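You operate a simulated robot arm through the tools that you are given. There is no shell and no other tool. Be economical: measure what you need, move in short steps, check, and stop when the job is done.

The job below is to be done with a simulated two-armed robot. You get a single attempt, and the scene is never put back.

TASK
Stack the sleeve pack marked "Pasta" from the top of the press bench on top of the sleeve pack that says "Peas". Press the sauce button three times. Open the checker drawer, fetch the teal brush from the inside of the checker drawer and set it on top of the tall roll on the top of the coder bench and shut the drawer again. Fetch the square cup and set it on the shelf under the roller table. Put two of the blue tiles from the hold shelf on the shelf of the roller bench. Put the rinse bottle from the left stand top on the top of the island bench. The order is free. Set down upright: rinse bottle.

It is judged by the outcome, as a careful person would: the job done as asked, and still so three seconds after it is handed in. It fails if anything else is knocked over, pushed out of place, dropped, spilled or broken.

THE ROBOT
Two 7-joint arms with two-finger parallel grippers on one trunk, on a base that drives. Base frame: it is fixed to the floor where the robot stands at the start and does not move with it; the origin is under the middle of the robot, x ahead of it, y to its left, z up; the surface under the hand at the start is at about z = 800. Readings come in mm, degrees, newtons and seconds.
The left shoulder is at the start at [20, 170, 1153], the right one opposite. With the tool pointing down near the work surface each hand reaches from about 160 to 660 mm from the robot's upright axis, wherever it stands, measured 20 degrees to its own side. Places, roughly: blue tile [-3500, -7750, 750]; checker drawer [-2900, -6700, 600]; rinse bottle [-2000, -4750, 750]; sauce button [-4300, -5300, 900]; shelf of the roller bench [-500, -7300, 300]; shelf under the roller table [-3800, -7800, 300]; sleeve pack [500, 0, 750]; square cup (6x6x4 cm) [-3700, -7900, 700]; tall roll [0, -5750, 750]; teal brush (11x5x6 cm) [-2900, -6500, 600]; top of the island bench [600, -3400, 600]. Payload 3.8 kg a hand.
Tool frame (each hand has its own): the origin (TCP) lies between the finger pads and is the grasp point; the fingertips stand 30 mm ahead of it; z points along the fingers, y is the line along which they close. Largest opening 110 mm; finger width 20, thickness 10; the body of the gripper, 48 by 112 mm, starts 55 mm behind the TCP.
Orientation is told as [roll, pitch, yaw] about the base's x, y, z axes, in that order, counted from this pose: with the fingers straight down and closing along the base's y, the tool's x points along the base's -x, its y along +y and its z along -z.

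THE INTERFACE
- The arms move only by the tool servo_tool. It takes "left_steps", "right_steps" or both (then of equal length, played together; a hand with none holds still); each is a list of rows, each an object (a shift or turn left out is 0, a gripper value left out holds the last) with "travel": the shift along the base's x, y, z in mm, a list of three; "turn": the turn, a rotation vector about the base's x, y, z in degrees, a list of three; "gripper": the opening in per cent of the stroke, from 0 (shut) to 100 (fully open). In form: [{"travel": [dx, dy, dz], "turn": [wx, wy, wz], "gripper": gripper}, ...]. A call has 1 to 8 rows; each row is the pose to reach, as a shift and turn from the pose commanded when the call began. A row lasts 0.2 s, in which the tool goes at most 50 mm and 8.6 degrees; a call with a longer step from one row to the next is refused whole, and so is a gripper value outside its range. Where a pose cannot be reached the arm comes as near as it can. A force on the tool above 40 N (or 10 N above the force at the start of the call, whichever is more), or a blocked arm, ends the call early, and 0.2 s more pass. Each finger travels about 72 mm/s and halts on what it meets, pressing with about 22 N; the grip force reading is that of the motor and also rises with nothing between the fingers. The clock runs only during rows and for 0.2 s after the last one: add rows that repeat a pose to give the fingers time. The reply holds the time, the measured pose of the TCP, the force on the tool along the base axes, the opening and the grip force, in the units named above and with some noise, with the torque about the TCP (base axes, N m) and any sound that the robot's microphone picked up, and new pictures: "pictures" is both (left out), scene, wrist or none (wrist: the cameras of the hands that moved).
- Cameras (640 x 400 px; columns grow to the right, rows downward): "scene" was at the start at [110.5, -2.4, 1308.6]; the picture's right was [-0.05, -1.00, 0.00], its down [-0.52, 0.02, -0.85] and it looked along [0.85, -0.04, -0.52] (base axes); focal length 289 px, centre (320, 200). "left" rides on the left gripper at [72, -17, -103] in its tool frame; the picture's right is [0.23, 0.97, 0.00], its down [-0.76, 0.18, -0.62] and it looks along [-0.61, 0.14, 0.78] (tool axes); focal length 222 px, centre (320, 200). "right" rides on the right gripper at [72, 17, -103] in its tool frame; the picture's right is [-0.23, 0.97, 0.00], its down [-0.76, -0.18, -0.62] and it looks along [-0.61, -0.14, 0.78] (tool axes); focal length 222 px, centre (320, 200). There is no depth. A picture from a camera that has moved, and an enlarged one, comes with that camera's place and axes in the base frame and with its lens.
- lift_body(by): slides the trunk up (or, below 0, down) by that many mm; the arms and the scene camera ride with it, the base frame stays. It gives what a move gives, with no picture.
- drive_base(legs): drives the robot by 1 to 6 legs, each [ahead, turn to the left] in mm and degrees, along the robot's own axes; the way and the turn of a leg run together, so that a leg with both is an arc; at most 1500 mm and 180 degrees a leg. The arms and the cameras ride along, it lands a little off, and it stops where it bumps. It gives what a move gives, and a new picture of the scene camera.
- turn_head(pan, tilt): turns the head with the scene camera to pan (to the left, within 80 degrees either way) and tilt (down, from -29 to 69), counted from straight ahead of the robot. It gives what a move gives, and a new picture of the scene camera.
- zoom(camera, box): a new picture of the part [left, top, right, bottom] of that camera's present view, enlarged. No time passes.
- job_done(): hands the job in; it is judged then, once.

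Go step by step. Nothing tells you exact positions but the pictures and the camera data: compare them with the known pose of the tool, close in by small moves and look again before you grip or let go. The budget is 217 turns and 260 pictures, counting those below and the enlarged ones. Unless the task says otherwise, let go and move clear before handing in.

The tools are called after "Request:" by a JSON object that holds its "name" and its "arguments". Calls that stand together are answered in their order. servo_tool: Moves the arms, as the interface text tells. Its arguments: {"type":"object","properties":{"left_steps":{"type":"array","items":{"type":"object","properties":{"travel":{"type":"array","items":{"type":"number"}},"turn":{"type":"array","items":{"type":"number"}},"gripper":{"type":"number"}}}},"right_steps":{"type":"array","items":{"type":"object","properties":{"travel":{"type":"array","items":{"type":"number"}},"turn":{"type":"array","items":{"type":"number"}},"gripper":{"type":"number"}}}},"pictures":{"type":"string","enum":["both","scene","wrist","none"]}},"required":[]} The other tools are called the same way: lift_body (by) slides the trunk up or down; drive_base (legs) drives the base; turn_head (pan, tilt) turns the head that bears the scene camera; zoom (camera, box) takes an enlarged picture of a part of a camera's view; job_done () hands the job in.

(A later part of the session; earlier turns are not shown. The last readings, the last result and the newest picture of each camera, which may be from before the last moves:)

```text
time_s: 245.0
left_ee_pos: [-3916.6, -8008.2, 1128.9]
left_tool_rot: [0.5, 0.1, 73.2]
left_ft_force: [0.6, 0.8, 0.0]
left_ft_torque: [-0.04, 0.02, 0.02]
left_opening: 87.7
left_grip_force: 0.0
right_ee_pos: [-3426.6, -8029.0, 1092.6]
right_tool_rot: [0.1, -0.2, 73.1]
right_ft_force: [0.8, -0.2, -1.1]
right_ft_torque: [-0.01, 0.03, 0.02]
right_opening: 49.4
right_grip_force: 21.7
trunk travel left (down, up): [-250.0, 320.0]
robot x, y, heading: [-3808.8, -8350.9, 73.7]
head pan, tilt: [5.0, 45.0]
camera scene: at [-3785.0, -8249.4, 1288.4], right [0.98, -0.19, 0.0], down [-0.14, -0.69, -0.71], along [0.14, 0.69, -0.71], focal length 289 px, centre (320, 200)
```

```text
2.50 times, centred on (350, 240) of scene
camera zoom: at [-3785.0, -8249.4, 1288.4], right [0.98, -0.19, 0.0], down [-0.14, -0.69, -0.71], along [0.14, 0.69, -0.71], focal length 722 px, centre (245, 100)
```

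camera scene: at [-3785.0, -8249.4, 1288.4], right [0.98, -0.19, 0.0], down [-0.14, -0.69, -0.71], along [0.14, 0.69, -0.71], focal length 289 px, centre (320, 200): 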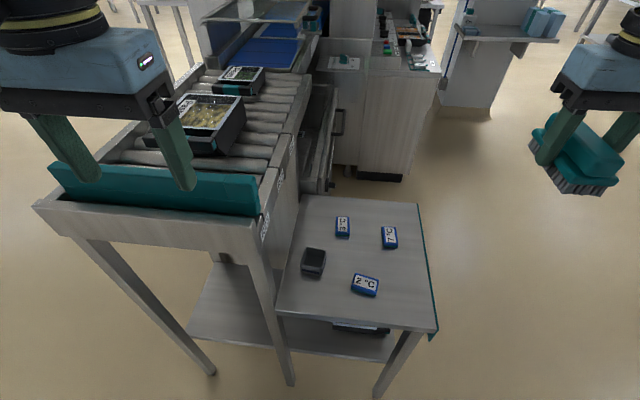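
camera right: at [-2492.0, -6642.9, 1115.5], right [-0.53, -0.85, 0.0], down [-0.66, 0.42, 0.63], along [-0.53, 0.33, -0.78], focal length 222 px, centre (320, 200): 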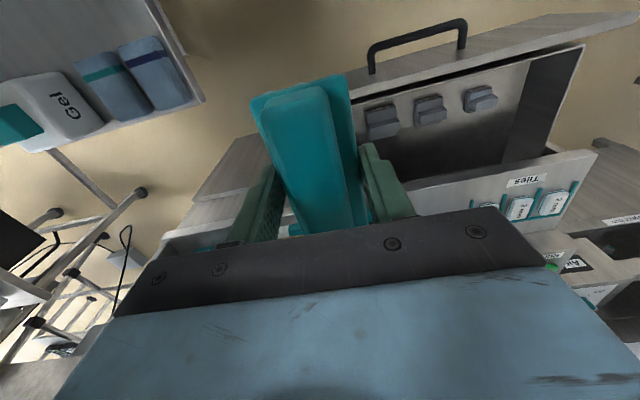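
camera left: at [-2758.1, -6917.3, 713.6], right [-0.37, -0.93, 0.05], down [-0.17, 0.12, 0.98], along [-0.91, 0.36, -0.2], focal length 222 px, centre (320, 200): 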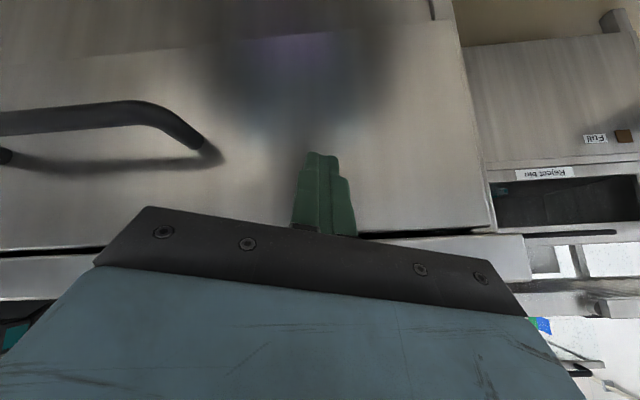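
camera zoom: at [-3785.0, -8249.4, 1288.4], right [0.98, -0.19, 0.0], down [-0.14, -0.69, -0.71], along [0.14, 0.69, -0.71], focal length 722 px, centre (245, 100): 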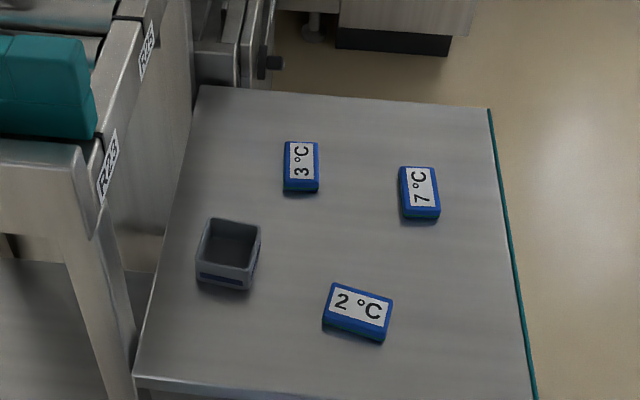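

The cup is centred at [-3725, -7882] with edges at about 66°/156°. I'll use the left hand, rotated +83° so it stays slim beside the roller frame.

Request:
{"name": "servo_tool", "arguments": {"left_steps": [{"travel": [28, 0, 0], "turn": [0, 0, 8.3]}, {"travel": [56, 5, 0], "turn": [0, 0, 16.6]}, {"travel": [84, 20, 0], "turn": [0, 0, 24.9]}, {"travel": [112, 40, 0], "turn": [0, 0, 33.2]}, {"travel": [140, 60, 0], "turn": [0, 0, 41.5]}, {"travel": [165, 85, 0], "turn": [0, 0, 49.8]}, {"travel": [185, 110, 0], "turn": [0, 0, 58]}, {"travel": [192, 126, -10], "turn": [0, 0, 66]}], "pictures": "none"}}

Request:
{"name": "servo_tool", "arguments": {"left_steps": [{"travel": [0, 0, -40], "turn": [0, 0, 8.4]}, {"travel": [0, 0, -85], "turn": [0, 0, 16.8]}, {"travel": [0, 0, -130], "turn": [0, 0, 16.8]}, {"travel": [0, 0, -175], "turn": [0, 0, 16.8]}, {"travel": [0, 0, -220], "turn": [0, 0, 16.8]}, {"travel": [0, 0, -250], "turn": [0, 0, 16.8]}, {"travel": [0, 0, -250], "turn": [0, 0, 16.8]}], "pictures": "both"}}

```text
time_s: 246.8
left_ee_pos: [-3725.6, -7881.8, 1118.3]
left_tool_rot: [0.6, 0.0, 139.1]
left_ft_force: [0.3, 0.1, -0.5]
left_ft_torque: [0.02, 0.01, 0.01]
left_opening: 88.0
left_grip_force: 0.1
right_ee_pos: [-3427.4, -8030.2, 1092.4]
right_tool_rot: [0.1, -0.2, 73.1]
right_ft_force: [0.0, 0.4, -0.5]
right_ft_torque: [-0.01, 0.01, -0.01]
right_opening: 49.6
right_grip_force: 22.4
trunk travel left (down, up): [-250.0, 320.0]
robot x, y, heading: [-3805.7, -8351.9, 74.2]
head pan, tilt: [5.0, 45.0]
```

```text
time_s: 248.6
left_ee_pos: [-3721.6, -7853.8, 920.6]
left_tool_rot: [-5.8, 0.7, 156.6]
left_ft_force: [0.0, 1.0, 0.7]
left_ft_torque: [-0.03, 0.02, 0.0]
left_opening: 88.0
left_grip_force: 0.1
right_ee_pos: [-3426.5, -8031.2, 1091.2]
right_tool_rot: [0.0, -0.2, 73.2]
right_ft_force: [0.0, 0.2, -0.9]
right_ft_torque: [-0.01, 0.03, -0.01]
right_opening: 49.7
right_grip_force: 22.0
trunk travel left (down, up): [-250.0, 320.0]
robot x, y, heading: [-3808.3, -8355.5, 74.1]
head pan, tilt: [5.0, 45.0]
stopped in row 7 (left hand): the arm was blocked; the commanded pose is now the measured one
camera scene: at [-3786.2, -8251.9, 1286.8], right [0.98, -0.19, 0.0], down [-0.14, -0.69, -0.71], along [0.14, 0.69, -0.71], focal length 289 px, centre (320, 200)
camera left: at [-3652.5, -7877.6, 1028.4], right [-0.17, -0.98, -0.1], down [-0.8, 0.08, 0.59], along [-0.57, 0.18, -0.8], focal length 222 px, centre (320, 200)
```

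scene: 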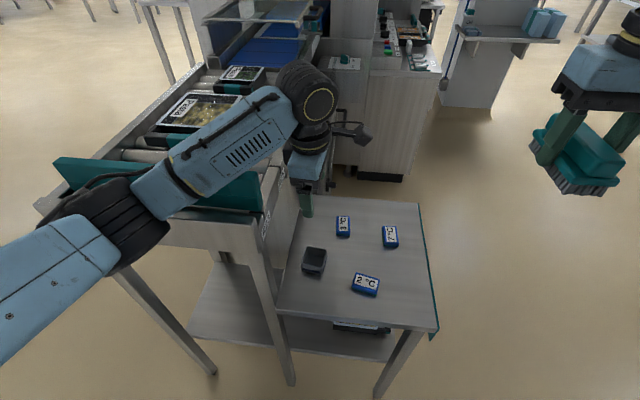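
left: 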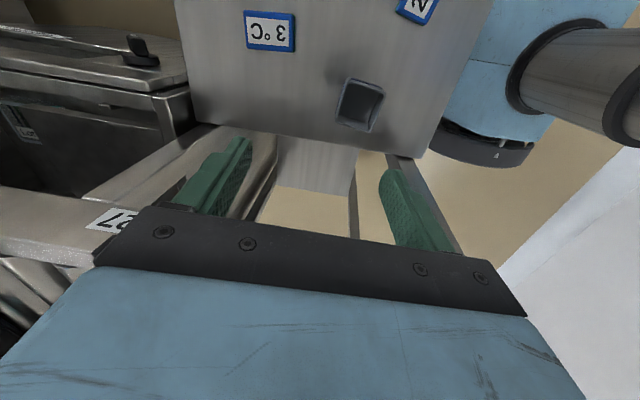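

The left elbow came down on the roller table's guard. I'll raise the hand immediately, then lift the trunk so the elbow stays high.

Request:
{"name": "servo_tool", "arguments": {"left_steps": [{"travel": [0, -5, 40]}, {"travel": [0, -10, 80]}, {"travel": [-2, -20, 120], "turn": [-2, -5, 0]}, {"travel": [-4, -28, 160], "turn": [-2.3, -5.5, 0]}], "pictures": "scene"}}

Request:
{"name": "lift_body", "arguments": {"by": 260}}

```text
time_s: 249.6
left_ee_pos: [-3727.0, -7886.2, 1075.0]
left_tool_rot: [-4.9, 6.5, 156.5]
left_ft_force: [-0.2, 0.2, 0.5]
left_ft_torque: [-0.03, -0.01, 0.01]
left_opening: 88.1
left_grip_force: 0.0
right_ee_pos: [-3426.8, -8030.1, 1092.9]
right_tool_rot: [0.0, -0.3, 73.2]
right_ft_force: [-0.7, 0.4, -1.8]
right_ft_torque: [0.0, 0.01, 0.02]
right_opening: 49.2
right_grip_force: 22.2
trunk travel left (down, up): [-250.0, 320.0]
robot x, y, heading: [-3805.5, -8350.5, 73.7]
head pan, tilt: [5.0, 45.0]
camera scene: at [-3786.3, -8250.8, 1288.6], right [0.98, -0.19, 0.0], down [-0.14, -0.69, -0.71], along [0.14, 0.69, -0.71], focal length 289 px, centre (320, 200)
```

scene: 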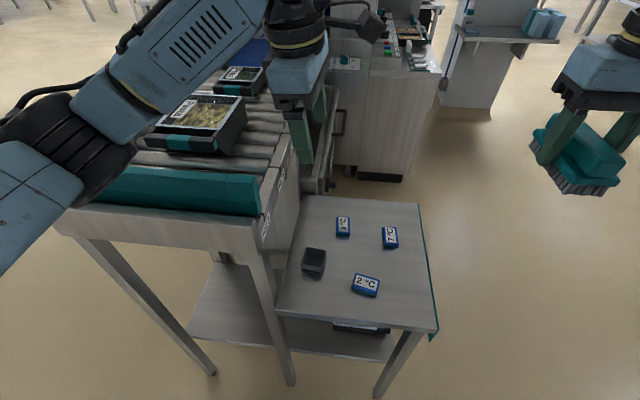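

```text
time_s: 252.3
left_ee_pos: [-3725.8, -7885.4, 1334.1]
left_tool_rot: [-5.0, 6.5, 156.5]
left_ft_force: [1.5, 0.0, 0.5]
left_ft_torque: [-0.04, -0.01, 0.02]
left_opening: 88.1
left_grip_force: 0.0
right_ee_pos: [-3425.9, -8029.5, 1352.4]
right_tool_rot: [0.1, -0.2, 73.2]
right_ft_force: [0.6, 0.2, -0.7]
right_ft_torque: [0.0, 0.02, 0.02]
right_opening: 49.4
right_grip_force: 22.3
trunk travel left (down, up): [-510.0, 60.0]
robot x, y, heading: [-3808.4, -8350.3, 73.8]
head pan, tilt: [5.0, 45.0]
```

Request:
{"name": "servo_tool", "arguments": {"left_steps": [{"travel": [0, 0, -45], "turn": [-1, 4, 0]}, {"travel": [0, 0, -90], "turn": [-2, 7.9, 0]}, {"travel": [0, 0, -135], "turn": [-2, 7.9, 0]}, {"travel": [0, 0, -180], "turn": [-2, 7.9, 0]}, {"travel": [0, 0, -225], "turn": [-2, 7.9, 0]}, {"travel": [0, 0, -270], "turn": [-2, 7.9, 0]}, {"travel": [0, 0, -315], "turn": [-2, 7.9, 0]}, {"travel": [0, 0, -360], "turn": [-2, 7.9, 0]}], "pictures": "both"}}

```text
time_s: 254.1
left_ee_pos: [-3723.7, -7884.8, 975.3]
left_tool_rot: [-0.1, -0.1, 156.8]
left_ft_force: [1.1, 0.3, -0.9]
left_ft_torque: [0.0, -0.02, 0.0]
left_opening: 87.9
left_grip_force: 0.1
right_ee_pos: [-3425.8, -8029.9, 1352.2]
right_tool_rot: [0.2, -0.3, 73.1]
right_ft_force: [0.2, 0.0, -0.9]
right_ft_torque: [-0.01, 0.02, 0.0]
right_opening: 48.9
right_grip_force: 22.2
trunk travel left (down, up): [-510.0, 60.0]
robot x, y, heading: [-3803.5, -8350.4, 73.7]
head pan, tilt: [5.0, 45.0]
camera scene: at [-3785.6, -8250.4, 1548.6], right [0.98, -0.19, 0.0], down [-0.14, -0.69, -0.71], along [0.14, 0.69, -0.71], focal length 289 px, centre (320, 200)
camera left: at [-3650.2, -7899.0, 1080.8], right [-0.18, -0.98, 0.0], down [-0.77, 0.14, 0.62], along [-0.61, 0.11, -0.78], focal length 222 px, centre (320, 200)
```

scene: 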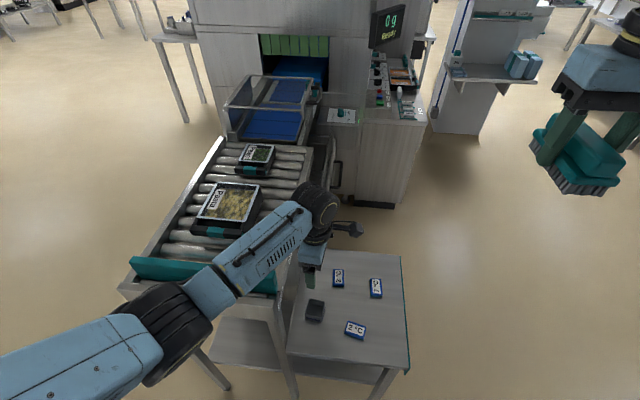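
left: 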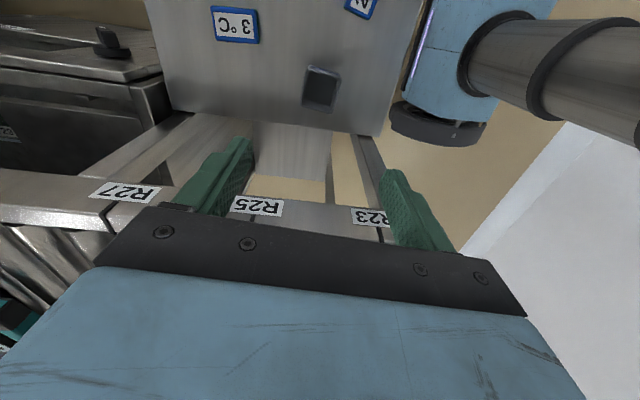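

From here the forearm would cross the roller guard. I'll retract and reposition diagonally at the Hold stand's free corner (heading ~118°), where the left arm has clear space.

Request:
{"name": "servo_tool", "arguments": {"left_steps": [{"travel": [0, 0, 45]}, {"travel": [0, 0, 90]}, {"travel": [0, 0, 135]}, {"travel": [0, 0, 180]}, {"travel": [0, 0, 225]}, {"travel": [-25, -35, 245]}, {"travel": [-50, -70, 265]}, {"travel": [-75, -105, 270]}], "pictures": "none"}}

Request:
{"name": "drive_base", "arguments": {"legs": [[-70, 0], [0, 90], [-640, 0], [0, -45], [260, 0]]}}

Request:
{"name": "lift_body", "arguments": {"by": -260}}

Request:
{"name": "turn_head", "arguments": {"pan": 10, "tilt": 45}}

```text
time_s: 255.9
left_ee_pos: [-3799.3, -7989.5, 1242.7]
left_tool_rot: [0.1, -0.1, 156.7]
left_ft_force: [0.0, -0.7, 0.8]
left_ft_torque: [0.01, 0.01, -0.01]
left_opening: 87.8
left_grip_force: 0.1
right_ee_pos: [-3427.0, -8029.8, 1354.4]
right_tool_rot: [0.1, -0.3, 73.2]
right_ft_force: [0.2, -0.8, -1.8]
right_ft_torque: [0.0, 0.02, 0.0]
right_opening: 49.6
right_grip_force: 22.3
trunk travel left (down, up): [-510.0, 60.0]
robot x, y, heading: [-3805.0, -8351.3, 73.7]
head pan, tilt: [5.0, 45.0]
```

```text
time_s: 267.4
left_ee_pos: [-3583.6, -8108.2, 1243.0]
left_tool_rot: [0.2, 0.1, -159.1]
left_ft_force: [-0.3, 0.0, 0.4]
left_ft_torque: [0.0, 0.01, 0.02]
left_opening: 88.2
left_grip_force: 0.1
right_ee_pos: [-3289.0, -7880.1, 1354.0]
right_tool_rot: [0.1, -0.2, 117.1]
right_ft_force: [0.4, 0.4, -1.5]
right_ft_torque: [-0.03, -0.01, 0.02]
right_opening: 49.5
right_grip_force: 22.0
trunk travel left (down, up): [-510.0, 60.0]
robot x, y, heading: [-3337.6, -8377.0, 118.0]
head pan, tilt: [5.0, 45.0]
camera scene: at [-3392.2, -8287.7, 1548.6], right [0.84, 0.54, 0.0], down [0.38, -0.59, -0.71], along [-0.38, 0.59, -0.71], focal length 289 px, centre (320, 200)
```

scene: 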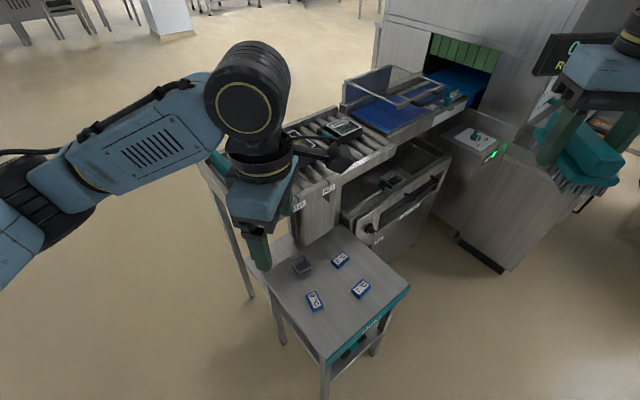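

```text
time_s: 270.0
left_ee_pos: [-3583.4, -8107.8, 983.2]
left_tool_rot: [0.0, -0.1, -159.1]
left_ft_force: [-0.4, -1.0, -1.0]
left_ft_torque: [0.0, -0.01, 0.01]
left_opening: 87.8
left_grip_force: 0.1
right_ee_pos: [-3287.8, -7880.4, 1093.3]
right_tool_rot: [0.1, -0.3, 117.3]
right_ft_force: [-0.2, 0.0, 0.6]
right_ft_torque: [0.01, 0.01, 0.04]
right_opening: 49.5
right_grip_force: 22.3
trunk travel left (down, up): [-250.0, 320.0]
robot x, y, heading: [-3339.1, -8377.0, 118.1]
head pan, tilt: [5.0, 45.0]
```

```text
time_s: 270.7
left_ee_pos: [-3584.5, -8108.5, 982.7]
left_tool_rot: [0.0, 0.0, -159.2]
left_ft_force: [0.1, -0.2, 0.3]
left_ft_torque: [-0.04, 0.02, -0.03]
left_opening: 88.0
left_grip_force: 0.1
right_ee_pos: [-3287.6, -7879.4, 1091.3]
right_tool_rot: [0.2, -0.2, 117.3]
right_ft_force: [0.2, 0.3, -0.3]
right_ft_torque: [0.01, 0.01, 0.0]
right_opening: 49.2
right_grip_force: 22.1
trunk travel left (down, up): [-250.0, 320.0]
robot x, y, heading: [-3335.6, -8376.7, 117.8]
head pan, tilt: [10.0, 45.0]
camera scene: at [-3397.9, -8292.0, 1288.6], right [0.79, 0.61, 0.0], down [0.43, -0.56, -0.71], along [-0.43, 0.56, -0.71], focal length 289 px, centre (320, 200)
```

scene: 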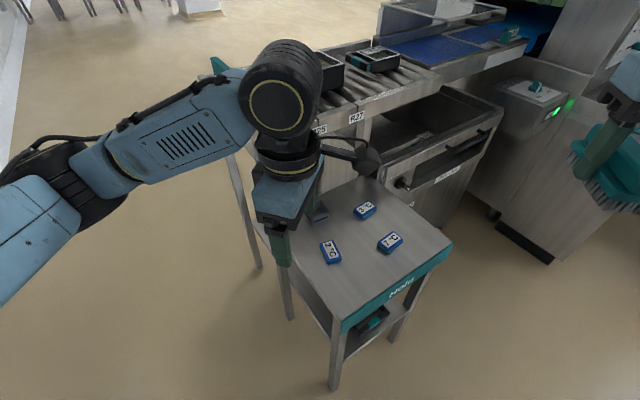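

Request:
{"name": "servo_tool", "arguments": {"left_steps": [{"travel": [-18, 28, 0], "turn": [0, 0, -6.4]}, {"travel": [-36, 56, 0], "turn": [0, 0, -12.8]}, {"travel": [-54, 85, 0], "turn": [0, 0, -19.2]}, {"travel": [-72, 114, 0], "turn": [0, 0, -25.6]}, {"travel": [-90, 142, -10], "turn": [0, 0, -32]}, {"travel": [-108, 170, -25], "turn": [0, 0, -38.4]}, {"travel": [-125, 198, -45], "turn": [0, 0, -44.8]}, {"travel": [-141, 225, -75], "turn": [0, 0, -44.8]}], "pictures": "both"}}

```text
time_s: 272.5
left_ee_pos: [-3723.5, -7883.2, 907.9]
left_tool_rot: [0.1, -0.2, 155.9]
left_ft_force: [0.0, 0.4, 0.1]
left_ft_torque: [0.04, -0.01, 0.02]
left_opening: 88.2
left_grip_force: 0.1
right_ee_pos: [-3288.0, -7878.6, 1092.6]
right_tool_rot: [0.1, -0.3, 117.1]
right_ft_force: [-0.6, 0.3, -1.2]
right_ft_torque: [-0.03, 0.0, -0.07]
right_opening: 49.4
right_grip_force: 21.9
trunk travel left (down, up): [-250.0, 320.0]
robot x, y, heading: [-3340.6, -8378.7, 117.9]
head pan, tilt: [10.0, 45.0]
camera scene: at [-3397.3, -8291.4, 1288.5], right [0.79, 0.61, 0.0], down [0.43, -0.56, -0.71], along [-0.43, 0.56, -0.71], focal length 289 px, centre (320, 200)
camera left: at [-3649.4, -7899.0, 1013.2], right [-0.19, -0.98, 0.0], down [-0.77, 0.15, 0.62], along [-0.61, 0.12, -0.78], focal length 222 px, centre (320, 200)
```

scene: 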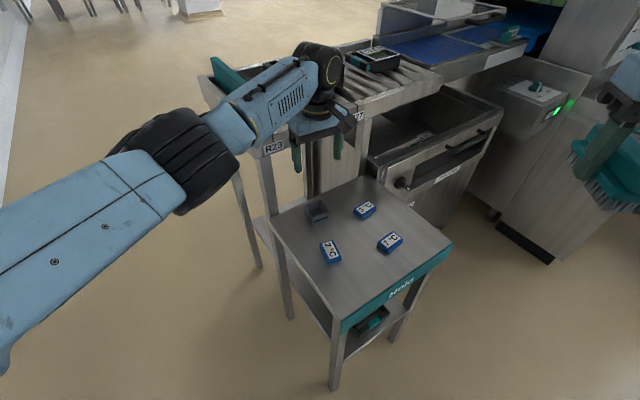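
left: 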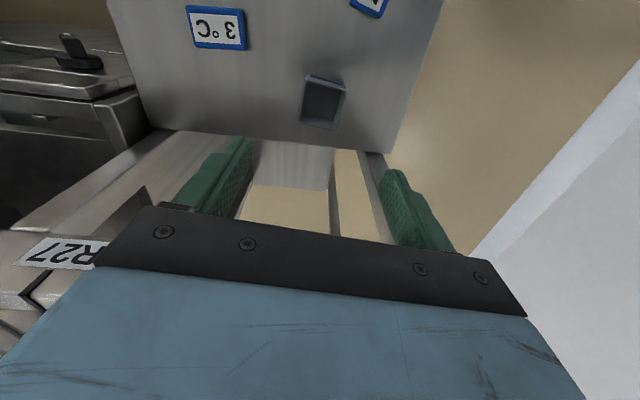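

The forearm would pass too near the roller frame from here. I'll take the front stance (heading 163°) instead, where it comes in over free space.

Request:
{"name": "servo_tool", "arguments": {"left_steps": [{"travel": [0, 0, 45]}, {"travel": [0, 0, 90]}, {"travel": [0, 0, 135]}, {"travel": [15, -28, 170]}, {"travel": [35, -60, 190]}, {"travel": [55, -95, 195]}, {"travel": [75, -130, 195]}, {"travel": [95, -165, 195]}], "pictures": "none"}}

Request:
{"name": "drive_base", "arguments": {"legs": [[-170, 0], [0, -45], [610, 0], [0, 90]]}}

Request:
{"name": "turn_head", "arguments": {"pan": 10, "tilt": 42}}

```text
time_s: 274.3
left_ee_pos: [-3627.2, -8050.3, 1102.9]
left_tool_rot: [-0.1, 0.0, 156.1]
left_ft_force: [0.2, -0.2, -0.5]
left_ft_torque: [0.01, 0.01, 0.0]
left_opening: 88.0
left_grip_force: 0.0
right_ee_pos: [-3288.1, -7880.0, 1094.1]
right_tool_rot: [0.1, -0.3, 117.2]
right_ft_force: [0.1, -0.4, -1.1]
right_ft_torque: [0.02, -0.02, 0.03]
right_opening: 49.1
right_grip_force: 21.8
trunk travel left (down, up): [-250.0, 320.0]
robot x, y, heading: [-3336.5, -8375.2, 118.0]
head pan, tilt: [10.0, 45.0]
```

```text
time_s: 284.7
left_ee_pos: [-3525.6, -7932.5, 1103.5]
left_tool_rot: [-0.1, 0.1, -157.4]
left_ft_force: [-0.8, -0.5, 0.1]
left_ft_torque: [0.01, 0.03, -0.03]
left_opening: 88.0
left_grip_force: 0.0
right_ee_pos: [-3415.5, -7568.5, 1093.0]
right_tool_rot: [0.1, -0.2, 163.8]
right_ft_force: [-0.3, -0.8, -2.0]
right_ft_torque: [-0.02, -0.03, 0.0]
right_opening: 49.4
right_grip_force: 22.3
trunk travel left (down, up): [-250.0, 320.0]
robot x, y, heading: [-3087.3, -7942.1, 164.3]
head pan, tilt: [10.0, 45.0]
camera scene: at [-3190.5, -7929.8, 1288.6], right [0.1, 1.0, 0.0], down [0.7, -0.07, -0.71], along [-0.7, 0.07, -0.71], focal length 289 px, centre (320, 200)
```

scene: 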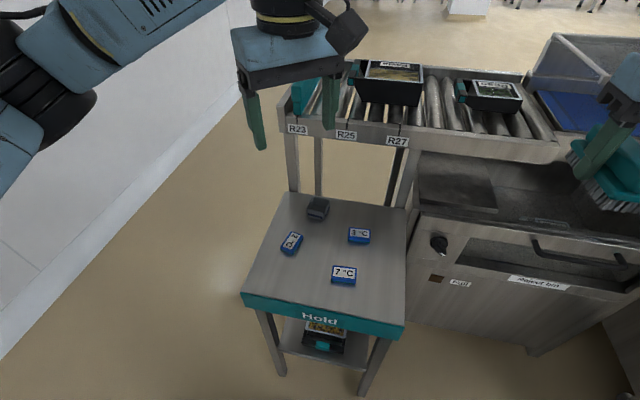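

```text
time_s: 285.3
left_ee_pos: [-3524.7, -7931.2, 1103.6]
left_tool_rot: [0.0, 0.0, -157.4]
left_ft_force: [1.0, -0.1, 0.8]
left_ft_torque: [-0.02, -0.02, 0.02]
left_opening: 88.1
left_grip_force: 0.1
right_ee_pos: [-3414.8, -7567.9, 1092.0]
right_tool_rot: [0.2, -0.1, 163.8]
right_ft_force: [-0.5, -0.7, -0.4]
right_ft_torque: [0.03, -0.02, 0.0]
right_opening: 49.2
right_grip_force: 21.9
trunk travel left (down, up): [-250.0, 320.0]
robot x, y, heading: [-3091.2, -7946.4, 164.7]
head pan, tilt: [10.0, 42.0]
camera scene: at [-3192.7, -7929.5, 1292.9], right [0.1, 1.0, 0.0], down [0.67, -0.06, -0.74], along [-0.74, 0.07, -0.67], focal length 289 px, centre (320, 200)
```

scene: 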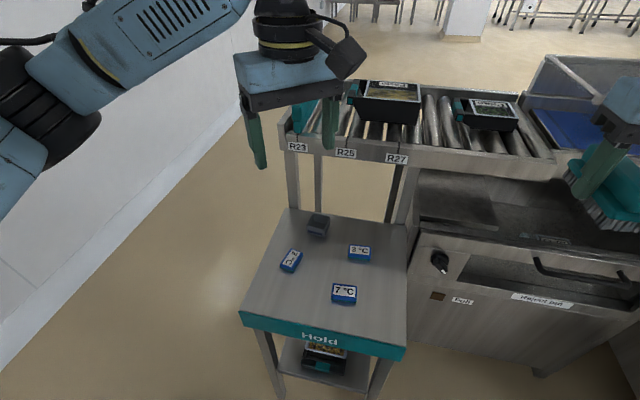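

Request:
{"name": "servo_tool", "arguments": {"left_steps": [{"travel": [-25, 6, 0], "turn": [0, 0, -6.7]}, {"travel": [-50, 12, 0], "turn": [0, 0, -13.3]}, {"travel": [-75, 18, -10], "turn": [0, 0, -20]}, {"travel": [-100, 23, -30], "turn": [0, 0, -26.7]}, {"travel": [-125, 29, -60], "turn": [0, 0, -33.3]}, {"travel": [-150, 35, -95], "turn": [0, 0, -40]}, {"travel": [-175, 41, -130], "turn": [0, 0, -46.6]}, {"travel": [-200, 46, -165], "turn": [0, 0, -46.6]}], "pictures": "none"}}

Request:
{"name": "servo_tool", "arguments": {"left_steps": [{"travel": [0, 0, -40]}, {"travel": [0, 0, -80]}, {"travel": [0, 0, -110]}, {"travel": [0, 0, -110]}], "pictures": "both"}}

```text
time_s: 287.1
left_ee_pos: [-3726.5, -7885.6, 935.3]
left_tool_rot: [0.2, -0.1, 155.7]
left_ft_force: [0.0, 0.2, -0.7]
left_ft_torque: [-0.01, 0.0, 0.02]
left_opening: 88.4
left_grip_force: 0.1
right_ee_pos: [-3413.9, -7564.8, 1093.2]
right_tool_rot: [0.2, -0.2, 163.7]
right_ft_force: [0.1, 0.9, -2.0]
right_ft_torque: [-0.04, 0.0, -0.01]
right_opening: 49.3
right_grip_force: 22.4
trunk travel left (down, up): [-250.0, 320.0]
robot x, y, heading: [-3088.2, -7945.9, 164.6]
head pan, tilt: [10.0, 42.0]
```

```text
time_s: 288.1
left_ee_pos: [-3713.2, -7891.4, 829.5]
left_tool_rot: [0.0, -0.1, 155.9]
left_ft_force: [0.2, 0.7, 0.1]
left_ft_torque: [0.01, 0.02, 0.01]
left_opening: 88.1
left_grip_force: 0.0
left hand out of reach, approached as far as the arm can: row 1, 2, 3, 4
right_ee_pos: [-3414.0, -7566.2, 1092.0]
right_tool_rot: [0.2, -0.3, 163.7]
right_ft_force: [-0.2, 0.1, -0.7]
right_ft_torque: [-0.03, -0.02, -0.02]
right_opening: 49.8
right_grip_force: 21.7
trunk travel left (down, up): [-250.0, 320.0]
robot x, y, heading: [-3092.2, -7946.6, 164.4]
head pan, tilt: [10.0, 42.0]
camera scene: at [-3192.1, -7928.5, 1293.0], right [0.1, 1.0, 0.0], down [0.67, -0.06, -0.74], along [-0.74, 0.07, -0.67], focal length 289 px, centre (320, 200)
camera left: at [-3640.0, -7906.7, 936.2], right [-0.19, -0.98, 0.0], down [-0.77, 0.15, 0.63], along [-0.61, 0.12, -0.78], focal length 222 px, centre (320, 200)
```

scene: 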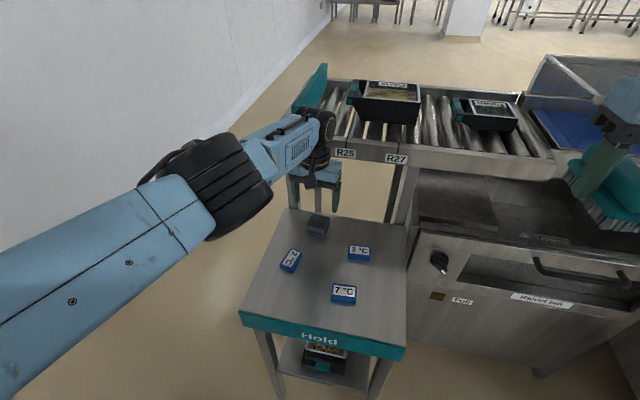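
left: 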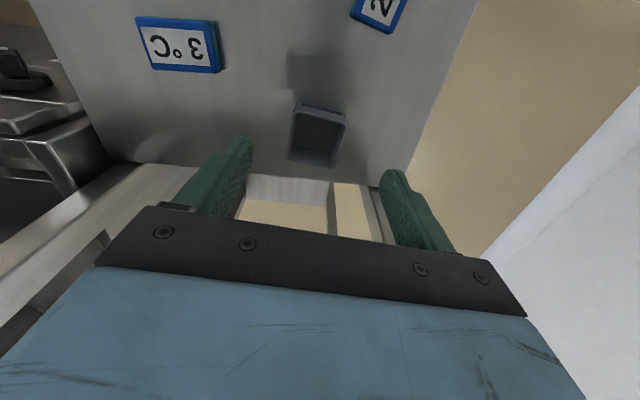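

Just out of reach, so I'll raise the hand, nudge forward 50 mm and lower the trunk 120.

Request:
{"name": "servo_tool", "arguments": {"left_steps": [{"travel": [0, 0, 40]}, {"travel": [0, 0, 80]}, {"travel": [0, 0, 120]}], "pictures": "none"}}

Request:
{"name": "drive_base", "arguments": {"legs": [[50, 0]]}}

Request:
{"name": "lift_body", "arguments": {"by": -120}}

```text
time_s: 288.9
left_ee_pos: [-3724.7, -7887.4, 951.2]
left_tool_rot: [0.0, 0.1, 156.1]
left_ft_force: [0.1, -0.4, 0.2]
left_ft_torque: [0.02, -0.01, -0.02]
left_opening: 87.9
left_grip_force: 0.0
left hand out of reach, approached as far as the arm can: row 1, 2, 3
right_ee_pos: [-3414.7, -7567.6, 1093.4]
right_tool_rot: [0.1, -0.3, 163.8]
right_ft_force: [0.4, -0.6, -0.7]
right_ft_torque: [-0.03, -0.02, 0.0]
right_opening: 49.5
right_grip_force: 22.4
trunk travel left (down, up): [-250.0, 320.0]
robot x, y, heading: [-3087.8, -7944.5, 164.5]
head pan, tilt: [10.0, 42.0]
```

```text
time_s: 289.9
left_ee_pos: [-3767.4, -7874.6, 950.3]
left_tool_rot: [-0.1, 0.9, 156.7]
left_ft_force: [0.4, 0.2, 0.7]
left_ft_torque: [-0.05, 0.02, -0.02]
left_opening: 88.0
left_grip_force: 0.0
right_ee_pos: [-3460.8, -7553.8, 1092.4]
right_tool_rot: [0.1, -0.2, 163.8]
right_ft_force: [-0.2, 0.9, -1.3]
right_ft_torque: [-0.02, 0.01, -0.02]
right_opening: 49.3
right_grip_force: 22.1
trunk travel left (down, up): [-250.0, 320.0]
robot x, y, heading: [-3134.2, -7927.4, 164.4]
head pan, tilt: [10.0, 42.0]
stopped in leg 1: the force on the tool passed its limit at 80 N (the readings are from after the stop); the commanded pose is now the measured one
camera scene: at [-3238.2, -7916.9, 1292.9], right [0.1, 1.0, 0.0], down [0.67, -0.06, -0.74], along [-0.74, 0.07, -0.67], focal length 289 px, centre (320, 200)
```

scene: 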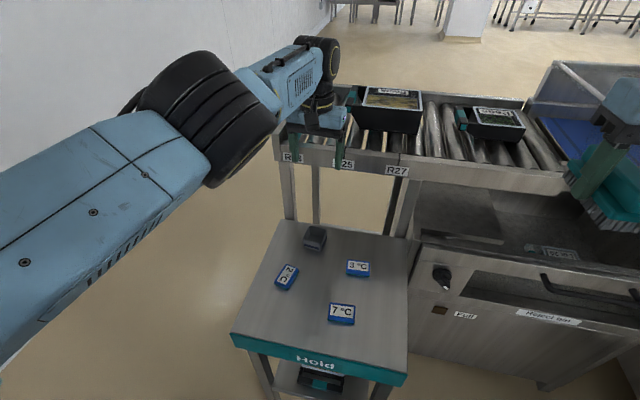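

```text
time_s: 290.9
left_ee_pos: [-3768.3, -7873.9, 884.0]
left_tool_rot: [0.1, -0.6, 156.8]
left_ft_force: [20.5, -5.9, 12.9]
left_ft_torque: [0.43, 1.49, 1.3]
left_opening: 87.9
left_grip_force: 0.0
right_ee_pos: [-3458.2, -7555.7, 1010.4]
right_tool_rot: [0.1, -0.2, 163.8]
right_ft_force: [0.2, -0.3, -0.8]
right_ft_torque: [0.0, -0.01, -0.02]
right_opening: 49.4
right_grip_force: 22.5
trunk travel left (down, up): [-168.0, 402.0]
robot x, y, heading: [-3133.9, -7933.7, 164.4]
head pan, tilt: [10.0, 42.0]
stopped: the force on the tool passed its limit at 58 N (the readings are from after the stop); the commanded pose is now the measured one
```

My mistake: the hand touched the roller frame. I'll move it back off.

Request:
{"name": "servo_tool", "arguments": {"left_steps": [{"travel": [15, -4, 3]}, {"travel": [30, -8, 5]}, {"travel": [44, -12, 0]}, {"travel": [44, -12, 0]}], "pictures": "both"}}

Request:
{"name": "zoom", "arguments": {"camera": "scene", "box": [220, 60, 560, 280]}}

```text
time_s: 291.9
left_ee_pos: [-3768.9, -7874.7, 882.8]
left_tool_rot: [0.1, -0.4, 156.9]
left_ft_force: [24.4, -15.5, 6.1]
left_ft_torque: [1.23, 1.38, 1.81]
left_opening: 88.1
left_grip_force: 0.2
left hand out of reach, approached as far as the arm can: row 1, 2, 3, 4
right_ee_pos: [-3459.2, -7557.1, 1011.1]
right_tool_rot: [0.2, -0.3, 163.7]
right_ft_force: [-0.4, 0.3, -1.1]
right_ft_torque: [-0.01, 0.0, -0.01]
right_opening: 49.4
right_grip_force: 22.0
trunk travel left (down, up): [-168.0, 402.0]
robot x, y, heading: [-3137.4, -7932.3, 164.7]
head pan, tilt: [10.0, 42.0]
camera scene: at [-3235.2, -7918.7, 1211.0], right [0.1, 1.0, 0.0], down [0.66, -0.06, -0.75], along [-0.74, 0.07, -0.67], focal length 289 px, centre (320, 200)
camera left: at [-3694.3, -7888.6, 988.5], right [-0.17, -0.98, 0.0], down [-0.77, 0.13, 0.63], along [-0.62, 0.11, -0.78], focal length 222 px, centre (320, 200)
```

scene: 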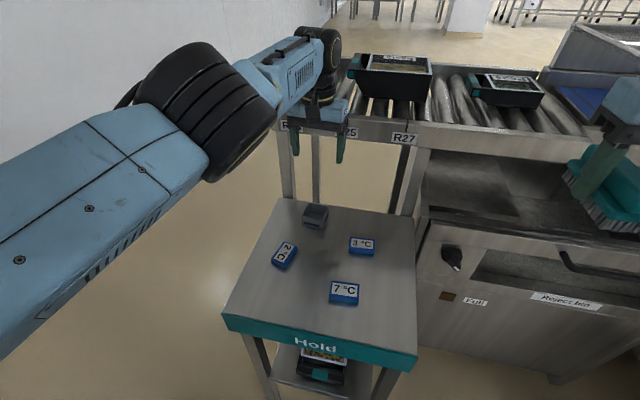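
left: 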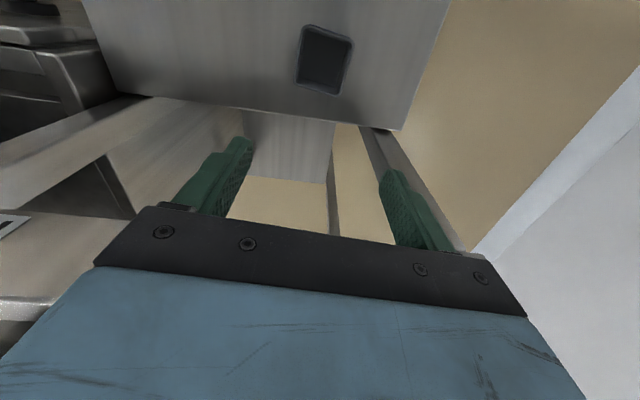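

```text
1.82 times, centred on (390, 170) of scene
camera zoom: at [-3235.2, -7918.7, 1211.0], right [0.1, 1.0, 0.0], down [0.66, -0.06, -0.75], along [-0.74, 0.07, -0.67], focal length 525 px, centre (193, 254)
```

zoom: 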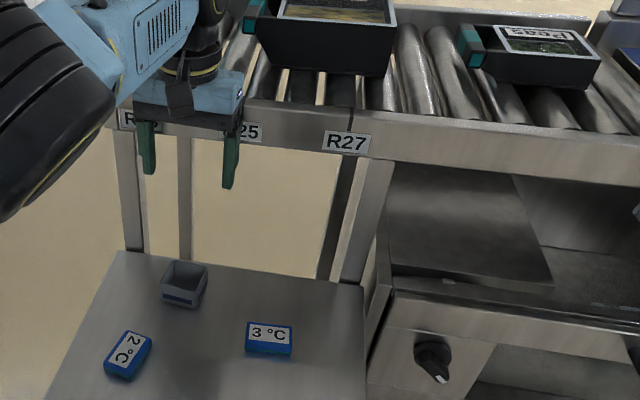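

Request:
{"name": "drive_base", "arguments": {"legs": [[-50, 0]]}}

Request:
{"name": "servo_tool", "arguments": {"left_steps": [{"travel": [5, -2, 20]}, {"travel": [10, -3, 40]}, {"travel": [15, -5, 60]}], "pictures": "scene"}}

```text
time_s: 292.8
left_ee_pos: [-3721.8, -7885.7, 882.6]
left_tool_rot: [0.1, -0.5, 156.8]
left_ft_force: [0.6, 0.7, 0.4]
left_ft_torque: [-0.02, 0.02, 0.0]
left_opening: 88.0
left_grip_force: 0.0
right_ee_pos: [-3411.8, -7568.3, 1011.3]
right_tool_rot: [0.1, -0.2, 163.7]
right_ft_force: [-0.3, -0.2, -0.4]
right_ft_torque: [-0.01, 0.0, 0.01]
right_opening: 49.3
right_grip_force: 22.5
trunk travel left (down, up): [-168.0, 402.0]
robot x, y, heading: [-3084.3, -7946.1, 164.7]
head pan, tilt: [10.0, 42.0]
camera scene: at [-3189.5, -7930.5, 1210.8], right [0.1, 1.0, 0.0], down [0.67, -0.06, -0.74], along [-0.74, 0.07, -0.67], focal length 289 px, centre (320, 200)
```

scene: 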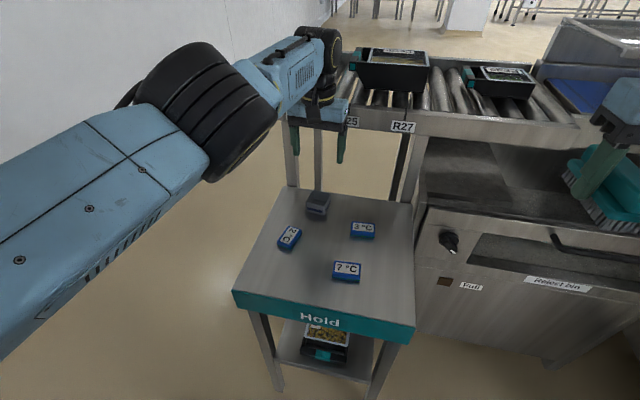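

```text
time_s: 293.6
left_ee_pos: [-3717.3, -7883.6, 945.4]
left_tool_rot: [0.2, -0.3, 156.6]
left_ft_force: [-0.4, -0.1, -0.4]
left_ft_torque: [0.01, -0.01, -0.01]
left_opening: 87.7
left_grip_force: 0.0
left hand out of reach, approached as far as the arm can: row 1, 2, 3
right_ee_pos: [-3413.7, -7567.9, 1010.7]
right_tool_rot: [0.1, 0.0, 163.8]
right_ft_force: [-0.3, 0.4, -0.4]
right_ft_torque: [0.02, -0.03, -0.01]
right_opening: 49.5
right_grip_force: 21.7
trunk travel left (down, up): [-168.0, 402.0]
robot x, y, heading: [-3086.6, -7945.3, 164.9]
head pan, tilt: [10.0, 42.0]
camera scene: at [-3190.3, -7930.2, 1210.7], right [0.1, 1.0, 0.0], down [0.67, -0.06, -0.74], along [-0.74, 0.07, -0.67], focal length 289 px, centre (320, 200)
```

scene: 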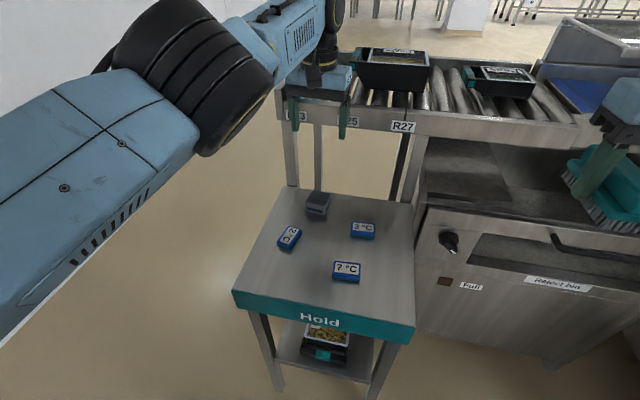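

I'll pull the hand back 110 mm first this time, then nudge forward.

Request:
{"name": "servo_tool", "arguments": {"left_steps": [{"travel": [30, -8, 0]}, {"travel": [65, -18, 0]}, {"travel": [105, -28, 0]}, {"travel": [105, -28, 0]}], "pictures": "none"}}

Request:
{"name": "drive_base", "arguments": {"legs": [[50, 0]]}}

Request:
{"name": "lift_body", "arguments": {"by": -60}}

Request:
{"name": "servo_tool", "arguments": {"left_steps": [{"travel": [-20, 3, -20]}, {"travel": [-40, 6, -40]}, {"travel": [-60, 9, -60]}, {"travel": [-60, 9, -60]}], "pictures": "both"}}

```text
time_s: 294.6
left_ee_pos: [-3709.3, -7868.7, 953.0]
left_tool_rot: [0.1, -0.3, 156.7]
left_ft_force: [0.5, -0.5, -0.5]
left_ft_torque: [-0.03, 0.01, 0.01]
left_opening: 87.9
left_grip_force: 0.1
left hand out of reach, approached as far as the arm can: row 1, 2, 3, 4
right_ee_pos: [-3412.6, -7567.5, 1010.2]
right_tool_rot: [0.1, 0.0, 163.7]
right_ft_force: [0.1, -0.3, -0.5]
right_ft_torque: [-0.04, -0.01, -0.01]
right_opening: 49.3
right_grip_force: 22.0
trunk travel left (down, up): [-168.0, 402.0]
robot x, y, heading: [-3086.2, -7943.1, 164.4]
head pan, tilt: [10.0, 42.0]
```

```text
time_s: 295.6
left_ee_pos: [-3757.6, -7855.0, 951.4]
left_tool_rot: [0.1, -0.4, 156.7]
left_ft_force: [0.6, 0.9, -0.4]
left_ft_torque: [0.0, 0.01, -0.03]
left_opening: 88.0
left_grip_force: 0.1
right_ee_pos: [-3461.2, -7555.4, 1009.8]
right_tool_rot: [0.1, -0.2, 163.7]
right_ft_force: [-0.1, -0.6, -1.9]
right_ft_torque: [0.02, 0.01, 0.01]
right_opening: 49.3
right_grip_force: 21.9
trunk travel left (down, up): [-168.0, 402.0]
robot x, y, heading: [-3131.9, -7932.8, 164.3]
head pan, tilt: [10.0, 42.0]
camera scene: at [-3239.0, -7916.6, 1210.5], right [0.1, 1.0, 0.0], down [0.67, -0.06, -0.74], along [-0.74, 0.07, -0.67], focal length 289 px, centre (320, 200)
```

scene: 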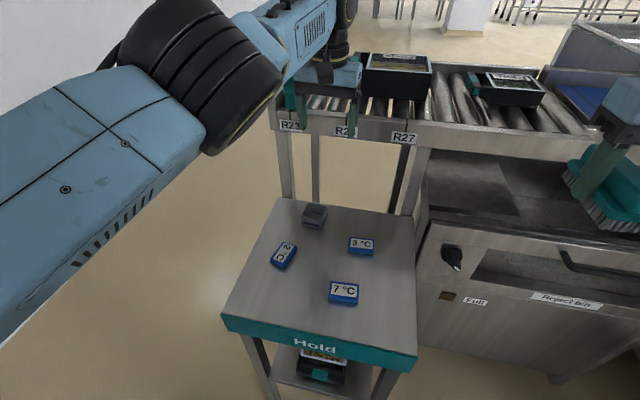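

```text
time_s: 296.6
left_ee_pos: [-3756.8, -7854.8, 892.4]
left_tool_rot: [0.1, -0.3, 156.8]
left_ft_force: [-0.1, -1.1, 0.5]
left_ft_torque: [0.02, 0.01, 0.01]
left_opening: 88.0
left_grip_force: 0.1
right_ee_pos: [-3460.8, -7555.1, 950.5]
right_tool_rot: [0.1, -0.2, 163.7]
right_ft_force: [0.8, 0.3, -1.2]
right_ft_torque: [0.0, -0.01, -0.02]
right_opening: 49.5
right_grip_force: 21.7
trunk travel left (down, up): [-108.0, 462.0]
robot x, y, heading: [-3136.2, -7932.0, 164.6]
head pan, tilt: [10.0, 42.0]
```

```text
time_s: 297.0
left_ee_pos: [-3764.0, -7855.3, 883.4]
left_tool_rot: [0.1, -1.9, 156.2]
left_ft_force: [7.4, -1.3, 11.2]
left_ft_torque: [-0.18, 0.8, 0.51]
left_opening: 88.0
left_grip_force: 0.0
left hand out of reach, approached as far as the arm can: row 1, 2
right_ee_pos: [-3458.5, -7556.3, 949.8]
right_tool_rot: [0.1, -0.2, 163.8]
right_ft_force: [-0.3, -0.5, -1.9]
right_ft_torque: [-0.01, -0.02, 0.02]
right_opening: 49.5
right_grip_force: 22.2
trunk travel left (down, up): [-108.0, 462.0]
robot x, y, heading: [-3134.4, -7932.4, 164.5]
head pan, tilt: [10.0, 42.0]
stopped in row 2 (left hand): the force on the tool passed its limit at 47 N (the readings are from after the stop); the commanded pose is now the measured one
camera scene: at [-3235.6, -7917.5, 1151.0], right [0.1, 1.0, 0.0], down [0.66, -0.06, -0.74], along [-0.74, 0.07, -0.67], focal length 289 px, centre (320, 200)
camera left: at [-3686.9, -7872.2, 985.9], right [-0.19, -0.98, -0.01], down [-0.75, 0.14, 0.65], along [-0.64, 0.12, -0.76], focal length 222 px, centre (320, 200)
```

scene: 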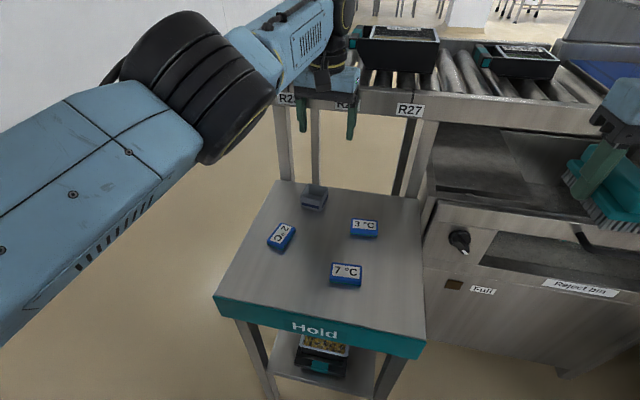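
left: 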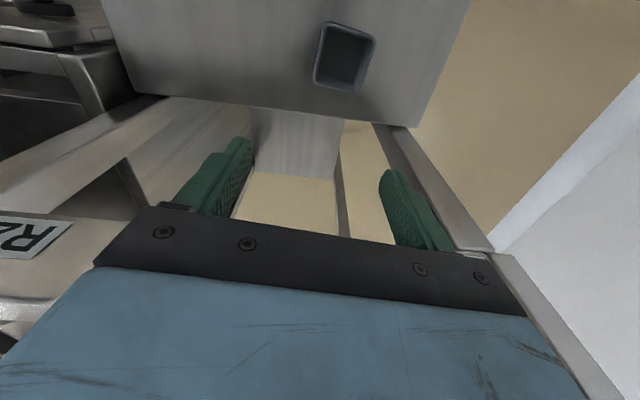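

I'm stuck near a joint limit with the hand against the frame. I'll back the base well away, then re-home the left arm step by step.

Request:
{"name": "drive_base", "arguments": {"legs": [[-250, 0]]}}

Request:
{"name": "lift_body", "arguments": {"by": 140}}

Request:
{"name": "servo_tool", "arguments": {"left_steps": [{"travel": [20, -10, 20]}, {"travel": [40, -20, 40]}, {"travel": [60, -30, 60]}, {"travel": [80, -40, 80]}, {"travel": [100, -55, 100]}, {"travel": [120, -70, 100]}], "pictures": "none"}}

```text
time_s: 297.9
left_ee_pos: [-3752.2, -7860.6, 882.5]
left_tool_rot: [0.2, -2.2, 156.1]
left_ft_force: [0.5, 0.6, -1.1]
left_ft_torque: [-0.01, -0.02, -0.03]
left_opening: 87.9
left_grip_force: 0.0
right_ee_pos: [-3444.7, -7559.3, 948.6]
right_tool_rot: [0.0, 0.0, 163.8]
right_ft_force: [-0.1, -0.5, -1.4]
right_ft_torque: [-0.01, -0.04, 0.0]
right_opening: 49.3
right_grip_force: 22.1
trunk travel left (down, up): [-108.0, 462.0]
robot x, y, heading: [-3123.2, -7936.7, 164.7]
head pan, tilt: [10.0, 42.0]
stopped in leg 1: the force on the tool passed its limit at 42 N (the readings are from after the stop); the commanded pose is now the measured one
camera scene: at [-3222.7, -7921.1, 1150.5], right [0.1, 1.0, 0.0], down [0.67, -0.06, -0.74], along [-0.74, 0.07, -0.67], focal length 289 px, centre (320, 200)
```

scene: 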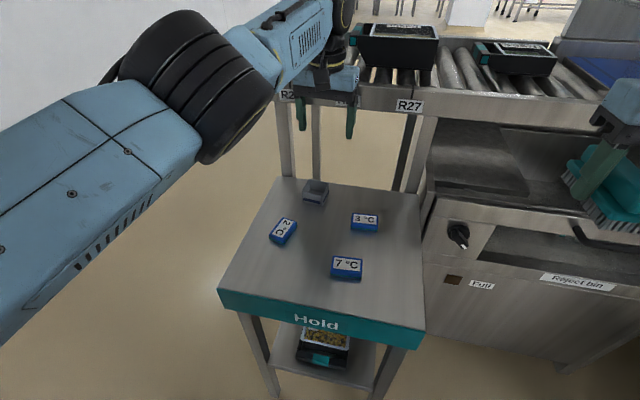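

```text
time_s: 299.6
left_ee_pos: [-3751.0, -7860.6, 1023.6]
left_tool_rot: [0.3, -2.2, 156.1]
left_ft_force: [0.1, -0.9, 0.4]
left_ft_torque: [0.0, 0.01, -0.01]
left_opening: 87.7
left_grip_force: 0.0
right_ee_pos: [-3445.5, -7559.7, 1089.6]
right_tool_rot: [0.1, -0.1, 163.8]
right_ft_force: [-0.8, -0.1, -0.8]
right_ft_torque: [-0.02, 0.03, 0.03]
right_opening: 49.5
right_grip_force: 21.7
trunk travel left (down, up): [-248.0, 322.0]
robot x, y, heading: [-3118.1, -7937.7, 164.6]
head pan, tilt: [10.0, 42.0]
```

```text
time_s: 301.0
left_ee_pos: [-3723.1, -7875.5, 1166.7]
left_tool_rot: [0.2, -2.1, 156.1]
left_ft_force: [-0.8, 0.1, 0.7]
left_ft_torque: [0.01, -0.08, 0.0]
left_opening: 88.0
left_grip_force: 0.1
left hand out of reach, approached as far as the arm can: row 1, 2, 3, 4, 5, 6
right_ee_pos: [-3445.1, -7558.9, 1088.5]
right_tool_rot: [0.1, 0.0, 163.8]
right_ft_force: [0.4, 0.5, -1.5]
right_ft_torque: [-0.03, -0.03, -0.01]
right_opening: 49.4
right_grip_force: 22.0
trunk travel left (down, up): [-248.0, 322.0]
robot x, y, heading: [-3121.0, -7935.1, 164.4]
head pan, tilt: [10.0, 42.0]
```

Request:
{"name": "drive_base", "arguments": {"legs": [[-250, 0]]}}

Request:
{"name": "servo_tool", "arguments": {"left_steps": [{"turn": [0, 0, 8]}, {"turn": [0, 0, 16]}, {"turn": [0, 0, 24]}, {"turn": [0, 0, 24]}], "pictures": "none"}}

Request:
{"name": "servo_tool", "arguments": {"left_steps": [{"travel": [25, -20, 0]}, {"travel": [50, -40, 0]}, {"travel": [75, -60, 0]}, {"travel": [100, -80, 0]}], "pictures": "scene"}}

```text
time_s: 302.8
left_ee_pos: [-3482.5, -7940.8, 1167.4]
left_tool_rot: [0.3, -2.3, 156.0]
left_ft_force: [0.0, 0.7, 0.4]
left_ft_torque: [-0.01, 0.02, 0.01]
left_opening: 87.9
left_grip_force: 0.0
right_ee_pos: [-3204.8, -7625.1, 1090.8]
right_tool_rot: [0.1, -0.1, 163.6]
right_ft_force: [-0.8, 0.2, -1.5]
right_ft_torque: [-0.01, 0.02, 0.03]
right_opening: 49.2
right_grip_force: 21.7
trunk travel left (down, up): [-248.0, 322.0]
robot x, y, heading: [-2879.4, -8003.9, 164.5]
head pan, tilt: [10.0, 42.0]
camera scene: at [-2983.8, -7987.6, 1290.7], right [0.1, 1.0, 0.0], down [0.67, -0.07, -0.74], along [-0.74, 0.07, -0.67], focal length 289 px, centre (320, 200)
```

scene: 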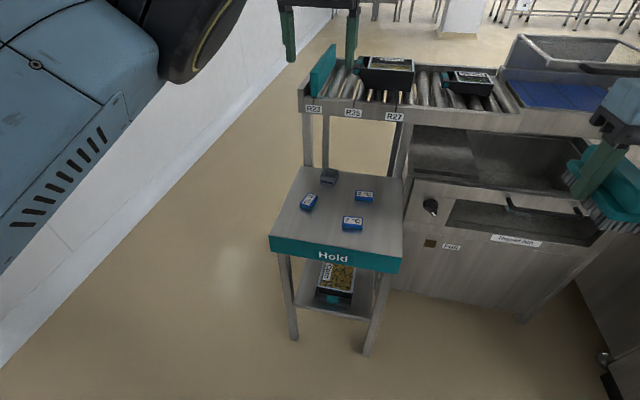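

```text
time_s: 303.8
left_ee_pos: [-3484.2, -7940.1, 1167.3]
left_tool_rot: [0.3, -2.2, -179.9]
left_ft_force: [0.5, -0.2, -0.3]
left_ft_torque: [-0.01, -0.04, 0.02]
left_opening: 87.9
left_grip_force: 0.1
right_ee_pos: [-3205.8, -7623.8, 1089.8]
right_tool_rot: [0.1, 0.0, 163.7]
right_ft_force: [-0.4, 0.0, -1.3]
right_ft_torque: [0.0, -0.07, -0.01]
right_opening: 49.3
right_grip_force: 22.4
trunk travel left (down, up): [-248.0, 322.0]
robot x, y, heading: [-2881.9, -8004.2, 164.4]
head pan, tilt: [10.0, 42.0]
```

```text
time_s: 304.8
left_ee_pos: [-3478.0, -7964.1, 1204.6]
left_tool_rot: [0.2, -2.2, 179.9]
left_ft_force: [0.4, -0.6, -0.8]
left_ft_torque: [-0.01, 0.04, 0.0]
left_opening: 88.1
left_grip_force: 0.0
left hand out of reach, approached as far as the arm can: row 1, 2, 3, 4
right_ee_pos: [-3206.4, -7624.7, 1090.2]
right_tool_rot: [0.2, -0.1, 163.6]
right_ft_force: [-0.6, -0.1, -0.9]
right_ft_torque: [0.0, -0.02, 0.0]
right_opening: 49.5
right_grip_force: 21.6
trunk travel left (down, up): [-248.0, 322.0]
robot x, y, heading: [-2879.9, -8003.3, 164.5]
head pan, tilt: [10.0, 42.0]
camera scene: at [-2984.1, -7987.9, 1290.7], right [0.1, 1.0, 0.0], down [0.67, -0.07, -0.74], along [-0.74, 0.07, -0.67], focal length 289 px, centre (320, 200)
```

scene: 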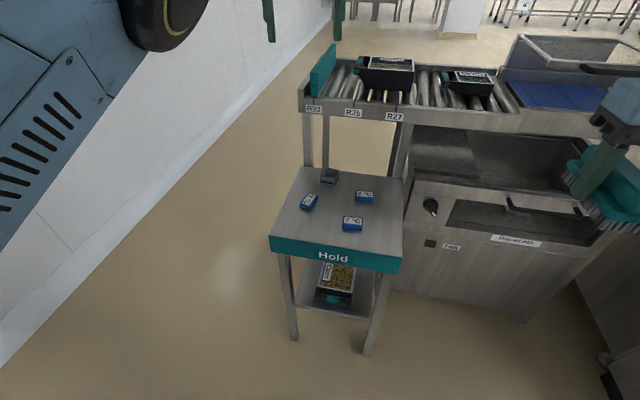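

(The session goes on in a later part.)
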